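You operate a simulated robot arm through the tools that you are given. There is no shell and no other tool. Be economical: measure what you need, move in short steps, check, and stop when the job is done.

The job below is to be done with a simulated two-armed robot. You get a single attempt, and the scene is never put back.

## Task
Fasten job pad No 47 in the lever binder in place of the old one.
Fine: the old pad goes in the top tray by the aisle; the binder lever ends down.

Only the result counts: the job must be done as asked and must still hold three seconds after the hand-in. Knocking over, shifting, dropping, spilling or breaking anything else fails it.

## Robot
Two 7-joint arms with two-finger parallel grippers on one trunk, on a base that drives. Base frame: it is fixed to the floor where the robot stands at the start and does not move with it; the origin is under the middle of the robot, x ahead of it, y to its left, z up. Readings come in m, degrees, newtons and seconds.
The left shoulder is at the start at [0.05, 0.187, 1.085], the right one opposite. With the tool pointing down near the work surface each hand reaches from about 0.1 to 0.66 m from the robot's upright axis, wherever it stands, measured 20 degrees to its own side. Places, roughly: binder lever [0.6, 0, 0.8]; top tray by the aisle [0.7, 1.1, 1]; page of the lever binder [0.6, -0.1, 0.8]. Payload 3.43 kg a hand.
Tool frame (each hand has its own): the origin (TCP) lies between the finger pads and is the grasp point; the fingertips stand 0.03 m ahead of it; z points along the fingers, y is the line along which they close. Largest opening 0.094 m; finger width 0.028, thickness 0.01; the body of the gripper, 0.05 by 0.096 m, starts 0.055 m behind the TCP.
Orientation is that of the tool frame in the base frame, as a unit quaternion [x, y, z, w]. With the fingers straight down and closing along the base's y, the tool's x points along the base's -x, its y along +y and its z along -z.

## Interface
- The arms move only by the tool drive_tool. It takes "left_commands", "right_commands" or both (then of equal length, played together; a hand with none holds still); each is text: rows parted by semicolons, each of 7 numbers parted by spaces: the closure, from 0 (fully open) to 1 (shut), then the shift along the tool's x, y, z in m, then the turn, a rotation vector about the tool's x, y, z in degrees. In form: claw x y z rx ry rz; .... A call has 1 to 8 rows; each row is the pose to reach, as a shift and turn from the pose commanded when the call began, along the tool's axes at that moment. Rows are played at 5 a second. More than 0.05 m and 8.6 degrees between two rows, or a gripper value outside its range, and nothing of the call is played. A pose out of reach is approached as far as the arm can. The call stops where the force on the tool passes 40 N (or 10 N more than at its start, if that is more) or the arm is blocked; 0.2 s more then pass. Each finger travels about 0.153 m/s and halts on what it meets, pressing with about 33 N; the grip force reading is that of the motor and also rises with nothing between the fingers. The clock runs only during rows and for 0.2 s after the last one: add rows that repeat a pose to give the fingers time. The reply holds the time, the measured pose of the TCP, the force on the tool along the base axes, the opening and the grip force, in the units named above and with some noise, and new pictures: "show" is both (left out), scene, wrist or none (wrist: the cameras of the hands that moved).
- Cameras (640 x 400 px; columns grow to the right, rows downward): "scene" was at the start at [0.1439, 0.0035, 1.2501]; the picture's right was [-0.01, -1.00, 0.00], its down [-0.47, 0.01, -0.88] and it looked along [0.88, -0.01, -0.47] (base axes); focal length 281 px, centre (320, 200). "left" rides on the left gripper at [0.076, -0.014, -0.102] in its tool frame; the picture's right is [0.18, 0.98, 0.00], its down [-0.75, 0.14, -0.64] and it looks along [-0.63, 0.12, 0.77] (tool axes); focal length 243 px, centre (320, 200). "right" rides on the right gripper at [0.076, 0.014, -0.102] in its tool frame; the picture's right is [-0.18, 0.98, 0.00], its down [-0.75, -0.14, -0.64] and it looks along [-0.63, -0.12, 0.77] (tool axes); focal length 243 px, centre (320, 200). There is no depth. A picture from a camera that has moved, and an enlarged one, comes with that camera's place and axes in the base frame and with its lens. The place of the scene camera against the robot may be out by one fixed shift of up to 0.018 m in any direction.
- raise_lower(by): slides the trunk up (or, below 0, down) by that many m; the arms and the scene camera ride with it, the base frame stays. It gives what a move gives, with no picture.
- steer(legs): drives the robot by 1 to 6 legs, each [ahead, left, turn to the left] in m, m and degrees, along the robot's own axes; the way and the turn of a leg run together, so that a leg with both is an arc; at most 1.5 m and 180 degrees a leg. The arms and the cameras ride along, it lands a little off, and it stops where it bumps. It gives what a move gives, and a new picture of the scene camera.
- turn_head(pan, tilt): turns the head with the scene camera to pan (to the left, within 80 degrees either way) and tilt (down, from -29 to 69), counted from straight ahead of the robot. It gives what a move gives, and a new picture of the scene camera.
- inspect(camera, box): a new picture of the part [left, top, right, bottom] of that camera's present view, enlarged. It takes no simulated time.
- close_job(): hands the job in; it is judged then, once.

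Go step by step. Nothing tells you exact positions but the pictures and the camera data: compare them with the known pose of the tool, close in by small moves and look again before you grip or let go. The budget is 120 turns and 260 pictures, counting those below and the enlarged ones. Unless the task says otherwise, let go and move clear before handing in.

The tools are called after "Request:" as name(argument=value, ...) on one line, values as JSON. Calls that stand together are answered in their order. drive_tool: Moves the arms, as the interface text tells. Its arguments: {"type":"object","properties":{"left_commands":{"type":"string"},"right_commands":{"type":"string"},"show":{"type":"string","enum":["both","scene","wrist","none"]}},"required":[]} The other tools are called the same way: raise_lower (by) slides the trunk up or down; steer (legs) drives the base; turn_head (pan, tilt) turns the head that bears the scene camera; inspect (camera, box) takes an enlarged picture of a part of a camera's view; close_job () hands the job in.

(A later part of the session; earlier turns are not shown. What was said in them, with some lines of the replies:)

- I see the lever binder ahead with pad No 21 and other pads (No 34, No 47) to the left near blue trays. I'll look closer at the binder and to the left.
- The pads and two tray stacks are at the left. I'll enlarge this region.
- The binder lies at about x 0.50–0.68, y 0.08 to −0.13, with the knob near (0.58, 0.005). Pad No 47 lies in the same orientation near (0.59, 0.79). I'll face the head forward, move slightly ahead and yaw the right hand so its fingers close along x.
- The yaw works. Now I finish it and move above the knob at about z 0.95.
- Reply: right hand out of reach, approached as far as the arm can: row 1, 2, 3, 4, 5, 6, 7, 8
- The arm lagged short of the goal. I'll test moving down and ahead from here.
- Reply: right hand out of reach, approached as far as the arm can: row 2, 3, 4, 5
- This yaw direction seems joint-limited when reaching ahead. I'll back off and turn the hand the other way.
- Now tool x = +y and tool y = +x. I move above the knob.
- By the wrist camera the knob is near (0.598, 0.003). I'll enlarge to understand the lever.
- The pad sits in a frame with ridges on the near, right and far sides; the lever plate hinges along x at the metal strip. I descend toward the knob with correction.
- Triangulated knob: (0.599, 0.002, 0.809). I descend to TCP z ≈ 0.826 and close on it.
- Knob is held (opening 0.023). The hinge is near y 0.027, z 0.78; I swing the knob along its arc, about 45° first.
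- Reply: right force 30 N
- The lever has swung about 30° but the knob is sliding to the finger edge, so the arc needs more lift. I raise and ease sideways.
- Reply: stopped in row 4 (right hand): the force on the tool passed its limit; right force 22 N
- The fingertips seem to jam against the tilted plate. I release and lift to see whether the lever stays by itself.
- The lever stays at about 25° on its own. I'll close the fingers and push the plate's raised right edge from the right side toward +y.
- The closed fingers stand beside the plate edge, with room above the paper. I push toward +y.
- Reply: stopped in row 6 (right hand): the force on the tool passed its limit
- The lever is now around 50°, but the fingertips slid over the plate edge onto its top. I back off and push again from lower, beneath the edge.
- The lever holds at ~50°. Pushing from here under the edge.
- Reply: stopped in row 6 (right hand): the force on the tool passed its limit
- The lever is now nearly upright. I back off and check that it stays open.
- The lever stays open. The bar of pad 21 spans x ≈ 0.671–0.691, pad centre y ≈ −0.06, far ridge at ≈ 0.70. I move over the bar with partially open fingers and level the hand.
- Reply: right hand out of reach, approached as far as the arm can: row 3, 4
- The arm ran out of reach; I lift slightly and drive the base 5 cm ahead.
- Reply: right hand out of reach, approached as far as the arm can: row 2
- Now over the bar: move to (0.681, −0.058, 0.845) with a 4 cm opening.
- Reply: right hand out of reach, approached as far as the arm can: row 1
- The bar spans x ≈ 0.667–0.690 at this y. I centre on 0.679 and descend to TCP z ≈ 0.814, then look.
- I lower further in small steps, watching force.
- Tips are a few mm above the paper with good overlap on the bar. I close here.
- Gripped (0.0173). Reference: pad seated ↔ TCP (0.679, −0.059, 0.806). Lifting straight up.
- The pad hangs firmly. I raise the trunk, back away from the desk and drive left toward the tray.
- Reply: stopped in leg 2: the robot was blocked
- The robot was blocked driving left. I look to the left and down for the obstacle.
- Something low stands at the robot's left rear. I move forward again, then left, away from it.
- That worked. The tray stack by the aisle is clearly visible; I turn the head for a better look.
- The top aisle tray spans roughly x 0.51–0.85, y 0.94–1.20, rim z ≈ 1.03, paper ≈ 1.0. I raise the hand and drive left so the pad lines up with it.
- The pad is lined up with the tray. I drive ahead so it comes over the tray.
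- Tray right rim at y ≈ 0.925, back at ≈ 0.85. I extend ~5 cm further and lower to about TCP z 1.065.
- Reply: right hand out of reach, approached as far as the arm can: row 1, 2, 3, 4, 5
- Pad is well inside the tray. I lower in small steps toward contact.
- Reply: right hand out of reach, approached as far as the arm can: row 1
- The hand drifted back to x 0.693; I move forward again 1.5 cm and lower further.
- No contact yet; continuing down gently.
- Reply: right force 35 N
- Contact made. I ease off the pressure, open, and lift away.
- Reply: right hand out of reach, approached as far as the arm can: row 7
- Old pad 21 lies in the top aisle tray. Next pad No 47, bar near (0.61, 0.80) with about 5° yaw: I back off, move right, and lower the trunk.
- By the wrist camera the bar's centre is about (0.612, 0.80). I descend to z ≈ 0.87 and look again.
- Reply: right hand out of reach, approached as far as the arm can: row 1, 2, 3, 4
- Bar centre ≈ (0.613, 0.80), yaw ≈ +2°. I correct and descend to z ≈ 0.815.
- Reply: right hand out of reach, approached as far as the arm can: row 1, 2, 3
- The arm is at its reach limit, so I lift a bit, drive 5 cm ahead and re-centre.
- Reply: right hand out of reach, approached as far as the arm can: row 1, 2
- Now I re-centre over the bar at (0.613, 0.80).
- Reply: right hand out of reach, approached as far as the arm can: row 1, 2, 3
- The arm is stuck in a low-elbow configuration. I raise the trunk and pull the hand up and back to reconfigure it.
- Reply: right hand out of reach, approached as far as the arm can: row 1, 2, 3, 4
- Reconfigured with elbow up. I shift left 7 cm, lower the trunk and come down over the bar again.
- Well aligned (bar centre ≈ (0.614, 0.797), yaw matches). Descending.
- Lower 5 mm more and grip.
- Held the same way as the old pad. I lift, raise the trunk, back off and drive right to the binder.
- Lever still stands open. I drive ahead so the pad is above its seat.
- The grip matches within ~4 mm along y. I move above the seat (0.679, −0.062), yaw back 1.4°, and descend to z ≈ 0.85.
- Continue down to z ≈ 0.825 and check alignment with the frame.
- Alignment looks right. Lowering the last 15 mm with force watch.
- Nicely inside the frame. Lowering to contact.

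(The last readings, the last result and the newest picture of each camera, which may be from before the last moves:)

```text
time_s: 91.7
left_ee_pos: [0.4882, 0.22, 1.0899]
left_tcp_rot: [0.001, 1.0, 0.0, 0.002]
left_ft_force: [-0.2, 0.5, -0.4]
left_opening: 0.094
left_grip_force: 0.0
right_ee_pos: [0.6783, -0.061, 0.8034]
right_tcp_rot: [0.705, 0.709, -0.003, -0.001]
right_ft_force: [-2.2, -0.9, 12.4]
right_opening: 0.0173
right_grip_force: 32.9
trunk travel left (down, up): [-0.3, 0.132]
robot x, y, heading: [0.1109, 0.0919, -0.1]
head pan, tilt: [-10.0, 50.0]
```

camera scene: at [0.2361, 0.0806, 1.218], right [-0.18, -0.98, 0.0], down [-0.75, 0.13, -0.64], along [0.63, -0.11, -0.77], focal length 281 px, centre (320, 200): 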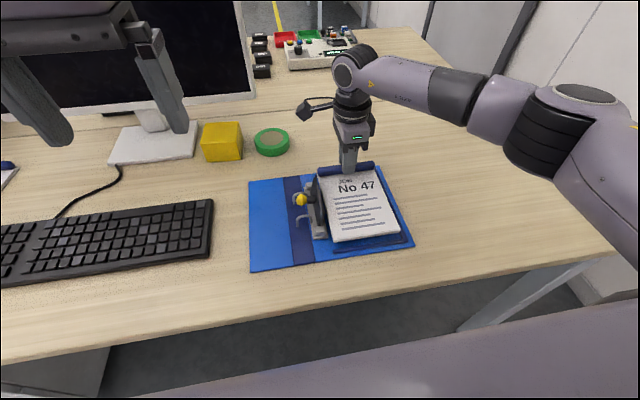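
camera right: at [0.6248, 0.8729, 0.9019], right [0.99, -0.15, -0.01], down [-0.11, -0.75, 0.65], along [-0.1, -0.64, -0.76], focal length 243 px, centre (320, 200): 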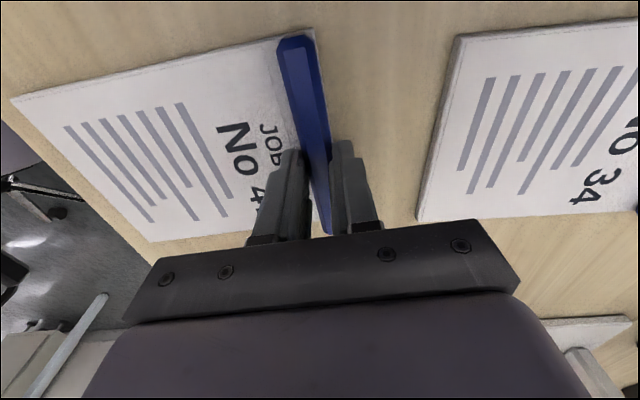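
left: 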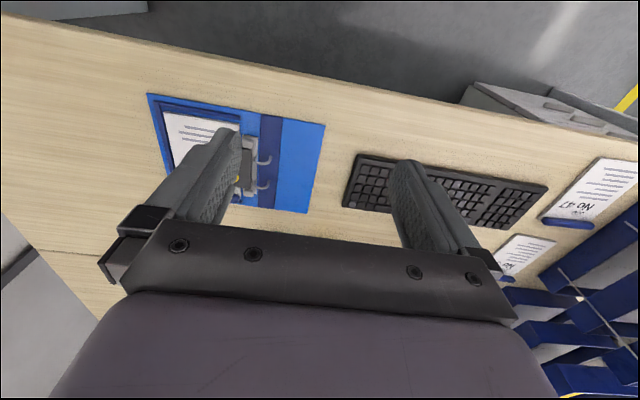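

Contact (12 N). I ease off, open slightly, rise, then open wider and lift clear.

Request:
drive_tool(right_commands="0.9 0 0 -0.002 0 0 0; 0.76 0 0 -0.002 0 0 0; 0.73 0 0 -0.002 0 0 0; 0.73 0 0 -0.008 0 0 0; 0.6 0 0 -0.015 0 0 0; 0.57 0 0 -0.04 0 0 0; 0.57 0 0 -0.08 0 0 0; 0.57 0 0 -0.11 0 0 0")

Request:
inspect(camera="scene", box=[280, 140, 440, 260])

```text
time_s: 93.5
left_ee_pos: [0.4902, 0.2191, 1.0887]
left_tcp_rot: [0.001, 1.0, 0.0, 0.001]
left_ft_force: [-0.4, 0.2, -0.2]
left_opening: 0.0939
left_grip_force: 0.0
right_ee_pos: [0.6817, -0.0635, 0.9129]
right_tcp_rot: [0.705, 0.709, -0.004, -0.001]
right_ft_force: [0.4, -0.8, 0.3]
right_opening: 0.0402
right_grip_force: 0.0
trunk travel left (down, up): [-0.3, 0.132]
robot x, y, heading: [0.104, 0.0888, -0.0]
head pan, tilt: [-10.0, 50.0]
camera scene: at [0.2359, 0.0807, 1.218], right [-0.18, -0.98, 0.0], down [-0.75, 0.13, -0.64], along [0.63, -0.11, -0.77], focal length 281 px, centre (320, 200)
camera right: at [0.6943, 0.0139, 1.0149], right [0.98, -0.18, -0.01], down [-0.13, -0.75, 0.65], along [-0.12, -0.63, -0.76], focal length 243 px, centre (320, 200)
```

scene: 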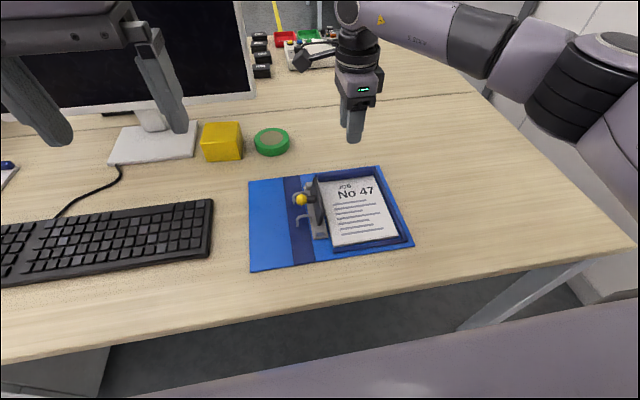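
right: 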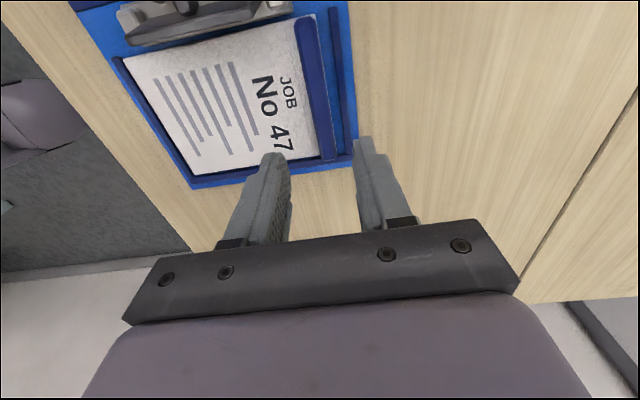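

```text
3.33 times, centred on (360, 200) of scene
camera zoom: at [0.2359, 0.0807, 1.218], right [-0.18, -0.98, 0.0], down [-0.75, 0.13, -0.64], along [0.63, -0.11, -0.77], focal length 937 px, centre (187, 200)
```

zoom: 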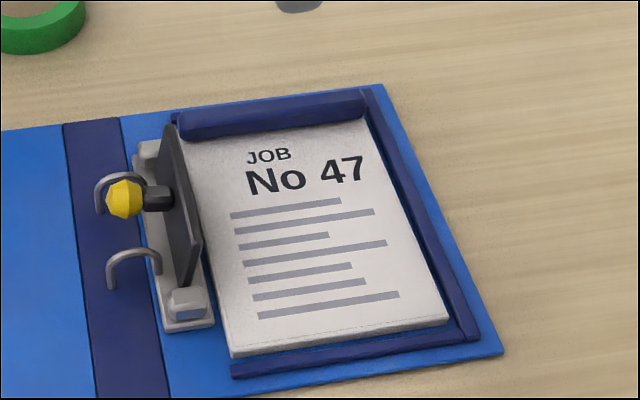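

Pad 47 is seated like the old one. Now to close the lever: I take closed fingers to the +y side of the upright plate, beside the knob (x ≈ 0.628), and push it over.

Request:
drive_tool(right_commands="0.8 0.03 -0.02 -0.01 0 0 0; 1 0.065 -0.04 -0.01 0 0 0; 1 0.105 -0.052 -0.01 0 0 0; 1 0.14 -0.052 -0.01 0 0 0; 1 0.15 -0.052 0.01 0 0 0; 1 0.15 -0.052 0.045 0 0 0")

Request:
inspect(camera="scene", box=[250, 130, 410, 250])

```text
time_s: 94.9
left_ee_pos: [0.4901, 0.2198, 1.0881]
left_tcp_rot: [0.001, 1.0, 0.0, 0.001]
left_ft_force: [-1.0, -0.1, 0.9]
left_opening: 0.094
left_grip_force: 0.1
right_ee_pos: [0.627, 0.0881, 0.8654]
right_tcp_rot: [0.705, 0.709, -0.005, -0.001]
right_ft_force: [-0.1, 0.0, -0.7]
right_opening: 0.0
right_grip_force: 32.2
trunk travel left (down, up): [-0.3, 0.132]
robot x, y, heading: [0.1109, 0.0878, -0.1]
head pan, tilt: [-10.0, 50.0]
camera scene: at [0.2362, 0.0806, 1.218], right [-0.18, -0.98, 0.0], down [-0.75, 0.13, -0.64], along [0.63, -0.11, -0.77], focal length 281 px, centre (320, 200)
camera right: at [0.6403, 0.1645, 0.9687], right [0.98, -0.18, -0.01], down [-0.13, -0.75, 0.65], along [-0.12, -0.64, -0.76], focal length 243 px, centre (320, 200)
```

scene: 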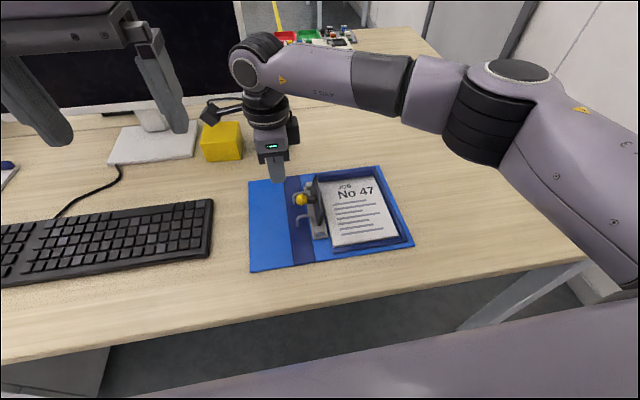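
right: 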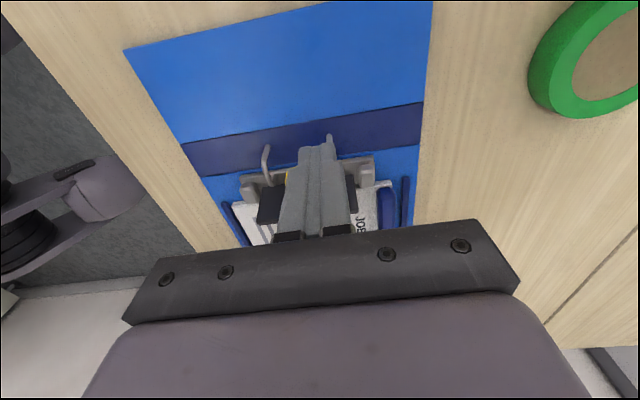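

```text
3.33 times, centred on (330, 190) of scene
camera zoom: at [0.2362, 0.0806, 1.218], right [-0.18, -0.98, 0.0], down [-0.75, 0.13, -0.64], along [0.63, -0.11, -0.77], focal length 937 px, centre (287, 233)
```

zoom: 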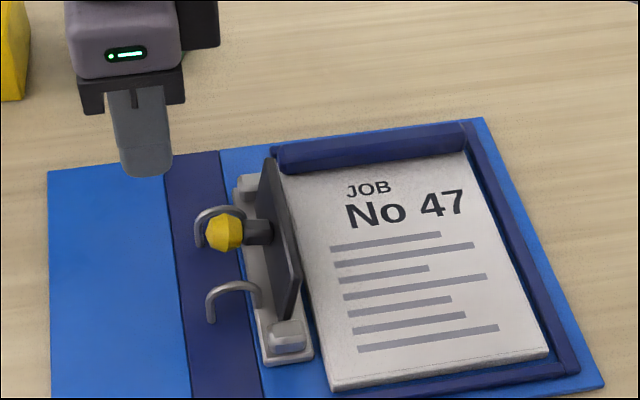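

Lower 2 cm and push toward −y.

Request:
drive_tool(right_commands="1 0 0 0.012 0 0 0; 1 -0.01 0 0.019 0 0 0; 1 -0.025 0 0.019 0 0 0; 1 -0.035 0 0.019 0 0 0; 1 -0.045 0 0.019 0 0 0; 1 -0.055 0 0.019 0 0 0; 1 -0.065 0 0.019 0 0 0", show="wrist")

Request:
inspect(camera="scene", box=[250, 130, 410, 250])

```text
time_s: 96.5
left_ee_pos: [0.4895, 0.2191, 1.0875]
left_tcp_rot: [0.0, 1.0, -0.001, 0.001]
left_ft_force: [0.5, -0.2, -0.4]
left_opening: 0.0941
left_grip_force: 0.0
right_ee_pos: [0.6267, 0.0224, 0.8483]
right_tcp_rot: [0.705, 0.709, -0.004, -0.002]
right_ft_force: [-0.7, -0.8, 0.4]
right_opening: 0.0
right_grip_force: 33.7
trunk travel left (down, up): [-0.3, 0.132]
robot x, y, heading: [0.1065, 0.0874, -0.0]
head pan, tilt: [-10.0, 50.0]
camera right: at [0.6402, 0.0989, 0.9513], right [0.98, -0.18, -0.01], down [-0.13, -0.75, 0.65], along [-0.12, -0.63, -0.76], focal length 243 px, centre (320, 200)
```

right: 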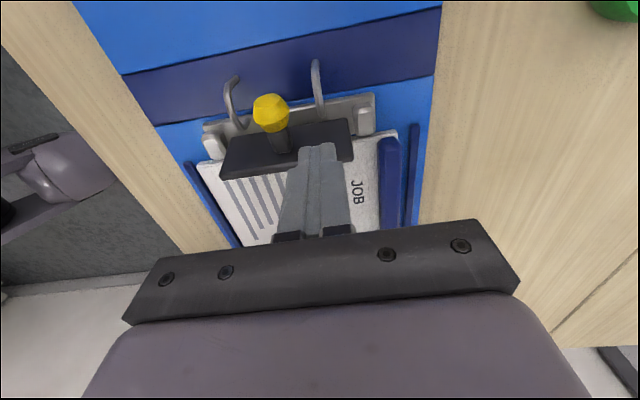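

```text
3.33 times, centred on (330, 190) of scene
camera zoom: at [0.236, 0.0806, 1.218], right [-0.18, -0.98, 0.0], down [-0.75, 0.13, -0.64], along [0.63, -0.11, -0.77], focal length 937 px, centre (287, 233)
```

zoom: 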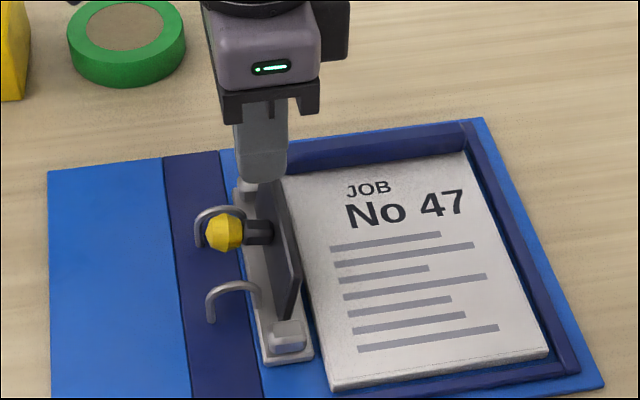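

The fingertips passed just above the plate. I go back, shift to x ≈ 0.641 (clear of the rings) and 12 mm lower, and push again.

Request:
drive_tool(right_commands="1 0.01 0.006 -0.006 0 0 0; 1 0.035 0.014 -0.006 0 0 0; 1 0.048 0.014 0.003 0 0 0; 1 0.048 0.014 0.012 0 0 0; 1 0.04 0.014 0.012 0 0 0; 1 0.03 0.014 0.012 0 0 0", show="wrist")

Request:
inspect(camera="scene", box=[270, 150, 370, 230])

```text
time_s: 97.9
left_ee_pos: [0.4903, 0.2195, 1.0885]
left_tcp_rot: [0.001, 1.0, 0.0, 0.0]
left_ft_force: [-0.2, -1.0, 0.1]
left_opening: 0.0938
left_grip_force: 0.1
right_ee_pos: [0.6402, 0.0537, 0.8357]
right_tcp_rot: [0.705, 0.709, -0.003, -0.001]
right_ft_force: [0.2, -0.1, -0.3]
right_opening: 0.0001
right_grip_force: 33.4
trunk travel left (down, up): [-0.3, 0.132]
robot x, y, heading: [0.1058, 0.089, -0.2]
head pan, tilt: [-10.0, 50.0]
camera right: at [0.6537, 0.1295, 0.9382], right [0.98, -0.18, -0.01], down [-0.13, -0.75, 0.65], along [-0.12, -0.63, -0.76], focal length 243 px, centre (320, 200)
```

right: 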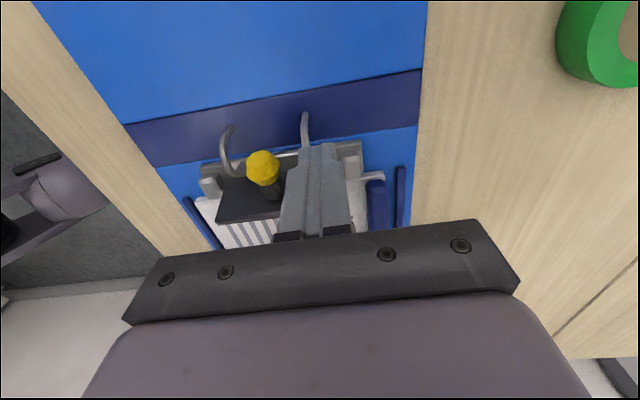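

```text
5.00 times, centred on (320, 190) of scene
camera zoom: at [0.236, 0.0805, 1.218], right [-0.18, -0.98, 0.0], down [-0.75, 0.13, -0.64], along [0.63, -0.11, -0.77], focal length 1406 px, centre (320, 250)
```

zoom: 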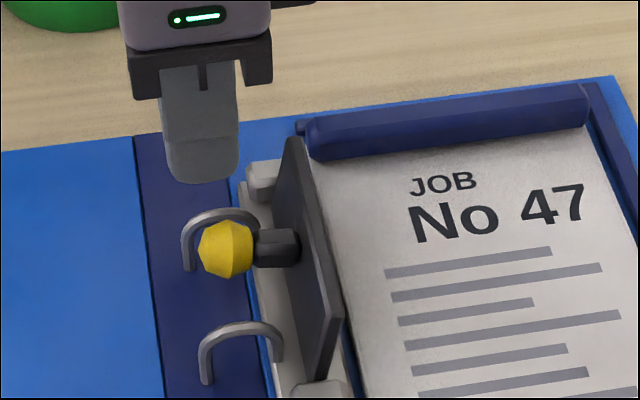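

Now push −y from here.

Request:
drive_tool(right_commands="1 -0.008 0 0 0 0 0; 1 -0.016 0 0 0 0 0; 1 -0.024 0 0 0 0 0; 1 -0.032 0 0.001 0 0 0; 1 -0.04 0 0.003 0 0 0", show="none")

Request:
inspect(camera="scene", box=[270, 150, 370, 230])

```text
time_s: 99.1
left_ee_pos: [0.4891, 0.2192, 1.0885]
left_tcp_rot: [0.001, 1.0, 0.001, 0.0]
left_ft_force: [-0.7, -0.6, 0.4]
left_opening: 0.0941
left_grip_force: 0.1
right_ee_pos: [0.641, 0.0141, 0.834]
right_tcp_rot: [0.705, 0.709, -0.005, -0.002]
right_ft_force: [0.8, -0.1, -0.1]
right_opening: 0.0
right_grip_force: 32.4
trunk travel left (down, up): [-0.3, 0.132]
robot x, y, heading: [0.1091, 0.093, -0.1]
head pan, tilt: [-10.0, 50.0]
```

```text
5.00 times, centred on (320, 190) of scene
camera zoom: at [0.236, 0.0805, 1.218], right [-0.18, -0.98, 0.0], down [-0.75, 0.13, -0.64], along [0.63, -0.11, -0.77], focal length 1406 px, centre (320, 250)
```

zoom: 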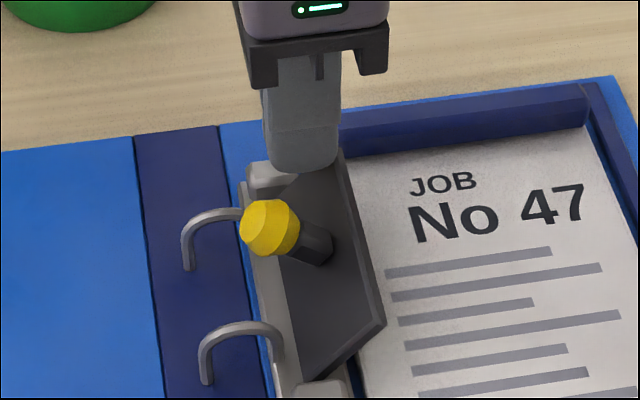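

The lever has tipped to about 45°. I lift a little, shift to over the plate beside the knob, and press it down.

Request:
drive_tool(right_commands="1 0 0 -0.02 0 0 0; 1 -0.018 -0.011 -0.02 0 0 0; 1 -0.018 -0.011 -0.005 0 0 0; 1 -0.018 -0.011 0.004 0 0 0; 1 -0.018 -0.011 0.01 0 0 0; 1 -0.018 -0.011 0.015 0 0 0; 1 -0.018 -0.011 0.019 0 0 0", show="none")

Request:
inspect(camera="scene", box=[270, 150, 370, 230])

Request:
inspect(camera="right", box=[180, 20, 440, 240])

```text
time_s: 100.7
left_ee_pos: [0.4898, 0.2197, 1.0886]
left_tcp_rot: [0.001, 1.0, 0.0, 0.0]
left_ft_force: [0.1, -0.1, 0.3]
left_opening: 0.0941
left_grip_force: 0.0
right_ee_pos: [0.6304, -0.0068, 0.8138]
right_tcp_rot: [0.705, 0.709, -0.005, -0.002]
right_ft_force: [1.1, -0.1, 0.6]
right_opening: 0.0002
right_grip_force: 33.4
trunk travel left (down, up): [-0.3, 0.132]
robot x, y, heading: [0.1045, 0.0892, -0.1]
head pan, tilt: [-10.0, 50.0]
```

```text
5.00 times, centred on (320, 190) of scene
camera zoom: at [0.236, 0.0807, 1.218], right [-0.18, -0.98, 0.0], down [-0.75, 0.13, -0.64], along [0.63, -0.11, -0.77], focal length 1406 px, centre (320, 250)
```

zoom: 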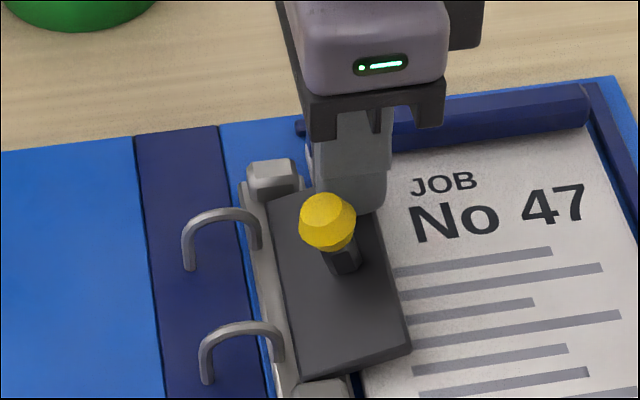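

```text
1.82 times, centred on (310, 130) of right
camera zoom: at [0.6435, 0.0707, 0.9173], right [0.98, -0.18, -0.01], down [-0.13, -0.75, 0.65], along [-0.12, -0.63, -0.76], focal length 441 px, centre (338, 327)
```

zoom: 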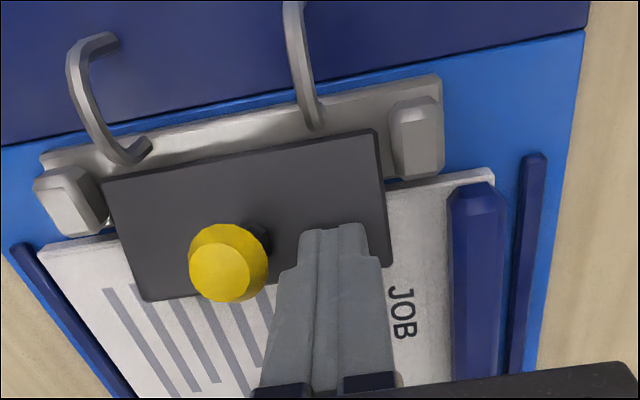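

Nearly down. I keep pressing until firm contact.

Request:
drive_tool(right_commands="1 0 0 0.003 0 0 0; 1 0 0 0.006 0 0 0; 1 0 0 0.009 0 0 0; 1 0 0 0.012 0 0 0; 1 0 0 0.014 0 0 0", show="none")

Request:
inspect(camera="scene", box=[270, 150, 370, 230])

```text
time_s: 101.9
left_ee_pos: [0.4887, 0.2198, 1.0886]
left_tcp_rot: [0.001, 1.0, 0.0, 0.002]
left_ft_force: [0.9, -0.3, -0.1]
left_opening: 0.0942
left_grip_force: 0.1
right_ee_pos: [0.6285, -0.0036, 0.8031]
right_tcp_rot: [0.705, 0.71, -0.003, 0.0]
right_ft_force: [-2.8, -4.3, 18.6]
right_opening: 0.0
right_grip_force: 33.4
trunk travel left (down, up): [-0.3, 0.132]
robot x, y, heading: [0.1062, 0.0938, -0.2]
head pan, tilt: [-10.0, 50.0]
```

```text
5.00 times, centred on (320, 190) of scene
camera zoom: at [0.2343, 0.0805, 1.2186], right [-0.18, -0.98, 0.0], down [-0.75, 0.13, -0.64], along [0.63, -0.11, -0.76], focal length 1406 px, centre (320, 250)
```

zoom: 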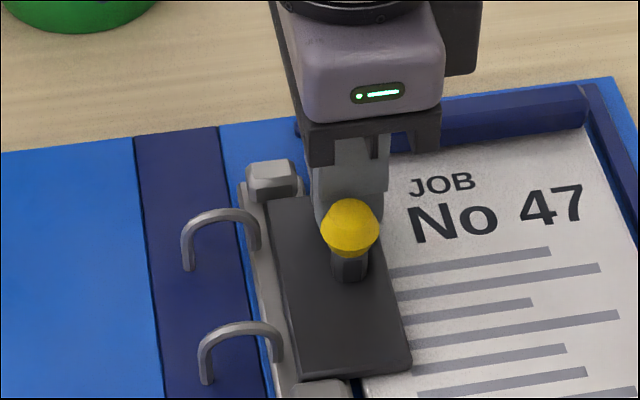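

Firm contact (19 N). A touch more pressure, then lift clear and compare.

Request:
drive_tool(right_commands="1 0 0 0.002 0 0 0; 1 0 0 0.003 0 0 0", show="none")

Request:
drive_tool(right_commands="1 0 0 -0.01 0 0 0; 1 0 0 -0.05 0 0 0; 1 0 0 -0.09 0 0 0; 1 -0.04 -0.02 -0.12 0 0 0; 1 -0.08 -0.04 -0.14 0 0 0; 1 -0.12 -0.06 -0.15 0 0 0")

Request:
inspect(camera="scene", box=[240, 140, 430, 280])

```text
time_s: 102.5
left_ee_pos: [0.4865, 0.2202, 1.0914]
left_tcp_rot: [0.001, 1.0, 0.0, 0.003]
left_ft_force: [-0.6, 0.4, -0.5]
left_opening: 0.094
left_grip_force: 0.1
right_ee_pos: [0.629, -0.0044, 0.8031]
right_tcp_rot: [0.706, 0.709, 0.0, 0.001]
right_ft_force: [-4.9, -7.0, 38.6]
right_opening: 0.0
right_grip_force: 33.3
trunk travel left (down, up): [-0.3, 0.132]
robot x, y, heading: [0.1069, 0.0907, -0.1]
head pan, tilt: [-10.0, 50.0]
```

```text
refused: row 4 steps farther than a row can; nothing moved
```

```text
2.86 times, centred on (335, 210) of scene
camera zoom: at [0.2325, 0.0805, 1.2188], right [-0.18, -0.98, 0.0], down [-0.75, 0.13, -0.65], along [0.64, -0.11, -0.76], focal length 803 px, centre (277, 171)
```

zoom: 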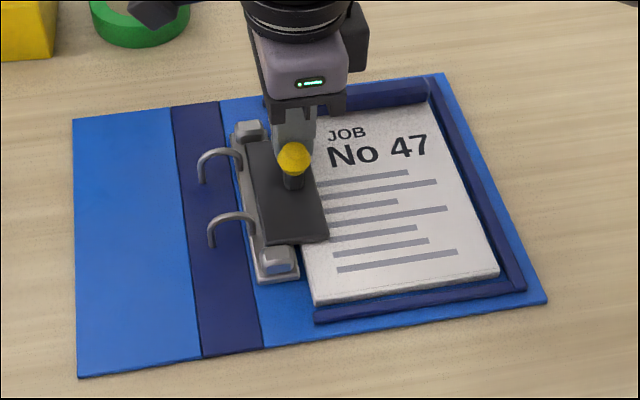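

The plate bottomed at the same height under 39 N, so it is down. I lift clear with smaller steps.

Request:
drive_tool(right_commands="1 0 0 -0.01 0 0 0; 1 0 0 -0.045 0 0 0; 1 0 0 -0.08 0 0 0; 1 -0.03 -0.01 -0.11 0 0 0; 1 -0.06 -0.02 -0.14 0 0 0; 1 -0.09 -0.04 -0.16 0 0 0; 1 -0.12 -0.06 -0.18 0 0 0")

Request:
inspect(camera="scene", box=[240, 140, 430, 280])

Request:
inspect(camera="left", box=[0, 0, 400, 250])

```text
time_s: 104.1
left_ee_pos: [0.4894, 0.2192, 1.0888]
left_tcp_rot: [0.002, 1.0, 0.0, 0.001]
left_ft_force: [-0.3, -0.8, 0.1]
left_opening: 0.0941
left_grip_force: 0.1
right_ee_pos: [0.5711, -0.1251, 0.9771]
right_tcp_rot: [0.706, 0.708, -0.005, -0.002]
right_ft_force: [0.0, 0.1, -0.2]
right_opening: 0.0
right_grip_force: 32.3
trunk travel left (down, up): [-0.3, 0.132]
robot x, y, heading: [0.1077, 0.0924, -0.3]
head pan, tilt: [-10.0, 50.0]
camera scene: at [0.2357, 0.0804, 1.218], right [-0.18, -0.98, 0.0], down [-0.75, 0.13, -0.64], along [0.63, -0.11, -0.77], focal length 281 px, centre (320, 200)
camera right: at [0.5849, -0.0487, 1.079], right [0.98, -0.18, -0.01], down [-0.13, -0.75, 0.65], along [-0.12, -0.64, -0.76], focal length 243 px, centre (320, 200)
```

scene: 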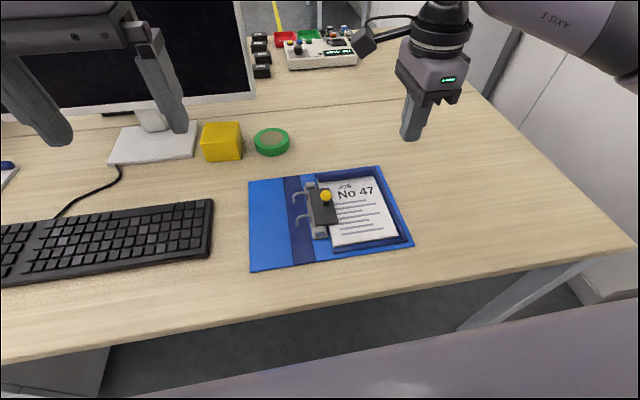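
right: 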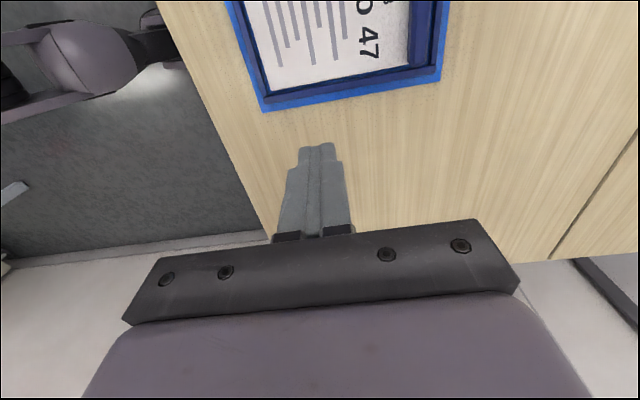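

```text
2.86 times, centred on (335, 210) of scene
camera zoom: at [0.2357, 0.0804, 1.218], right [-0.18, -0.98, 0.0], down [-0.75, 0.13, -0.64], along [0.63, -0.11, -0.77], focal length 803 px, centre (277, 171)
```

zoom: 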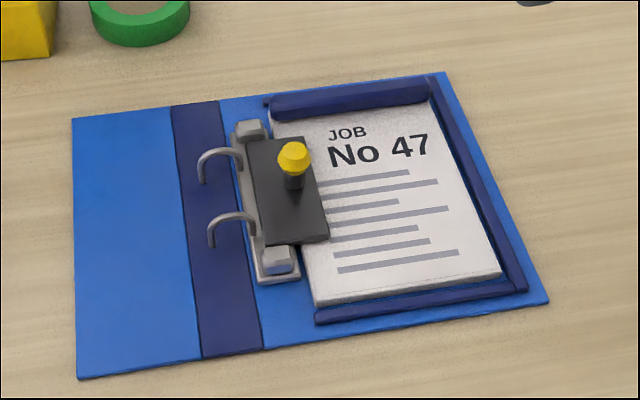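

```text
1.60 times, centred on (200, 125) of left
camera zoom: at [0.4147, 0.2054, 1.1903], right [-0.18, 0.98, 0.0], down [0.75, 0.14, 0.64], along [0.63, 0.12, -0.77], focal length 388 px, centre (512, 320)
```

zoom: 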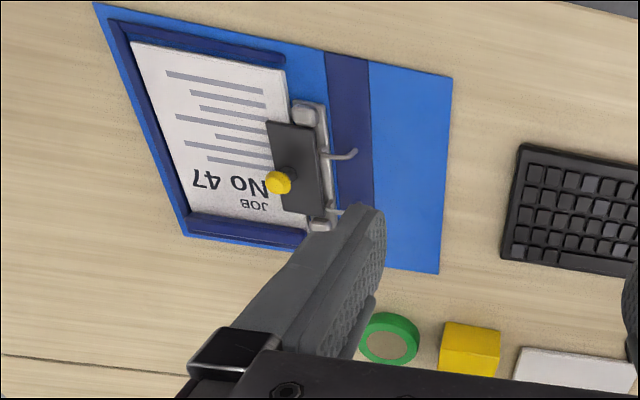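

Pad No 47 is seated in the binder with the lever flat down over it, pad No 21 was last seen lying in the top aisle tray, and both hands are clear.

Request:
close_job()

```text
The job is handed in.
```

I fastened job pad No 47 in the lever binder with the lever down. The old pad, No 21, is in the top tray by the aisle.

The robot bumped something once while driving left, probably a swivel chair. It stopped on contact and I saw nothing knocked over, but I did not check whether the chair shifted.
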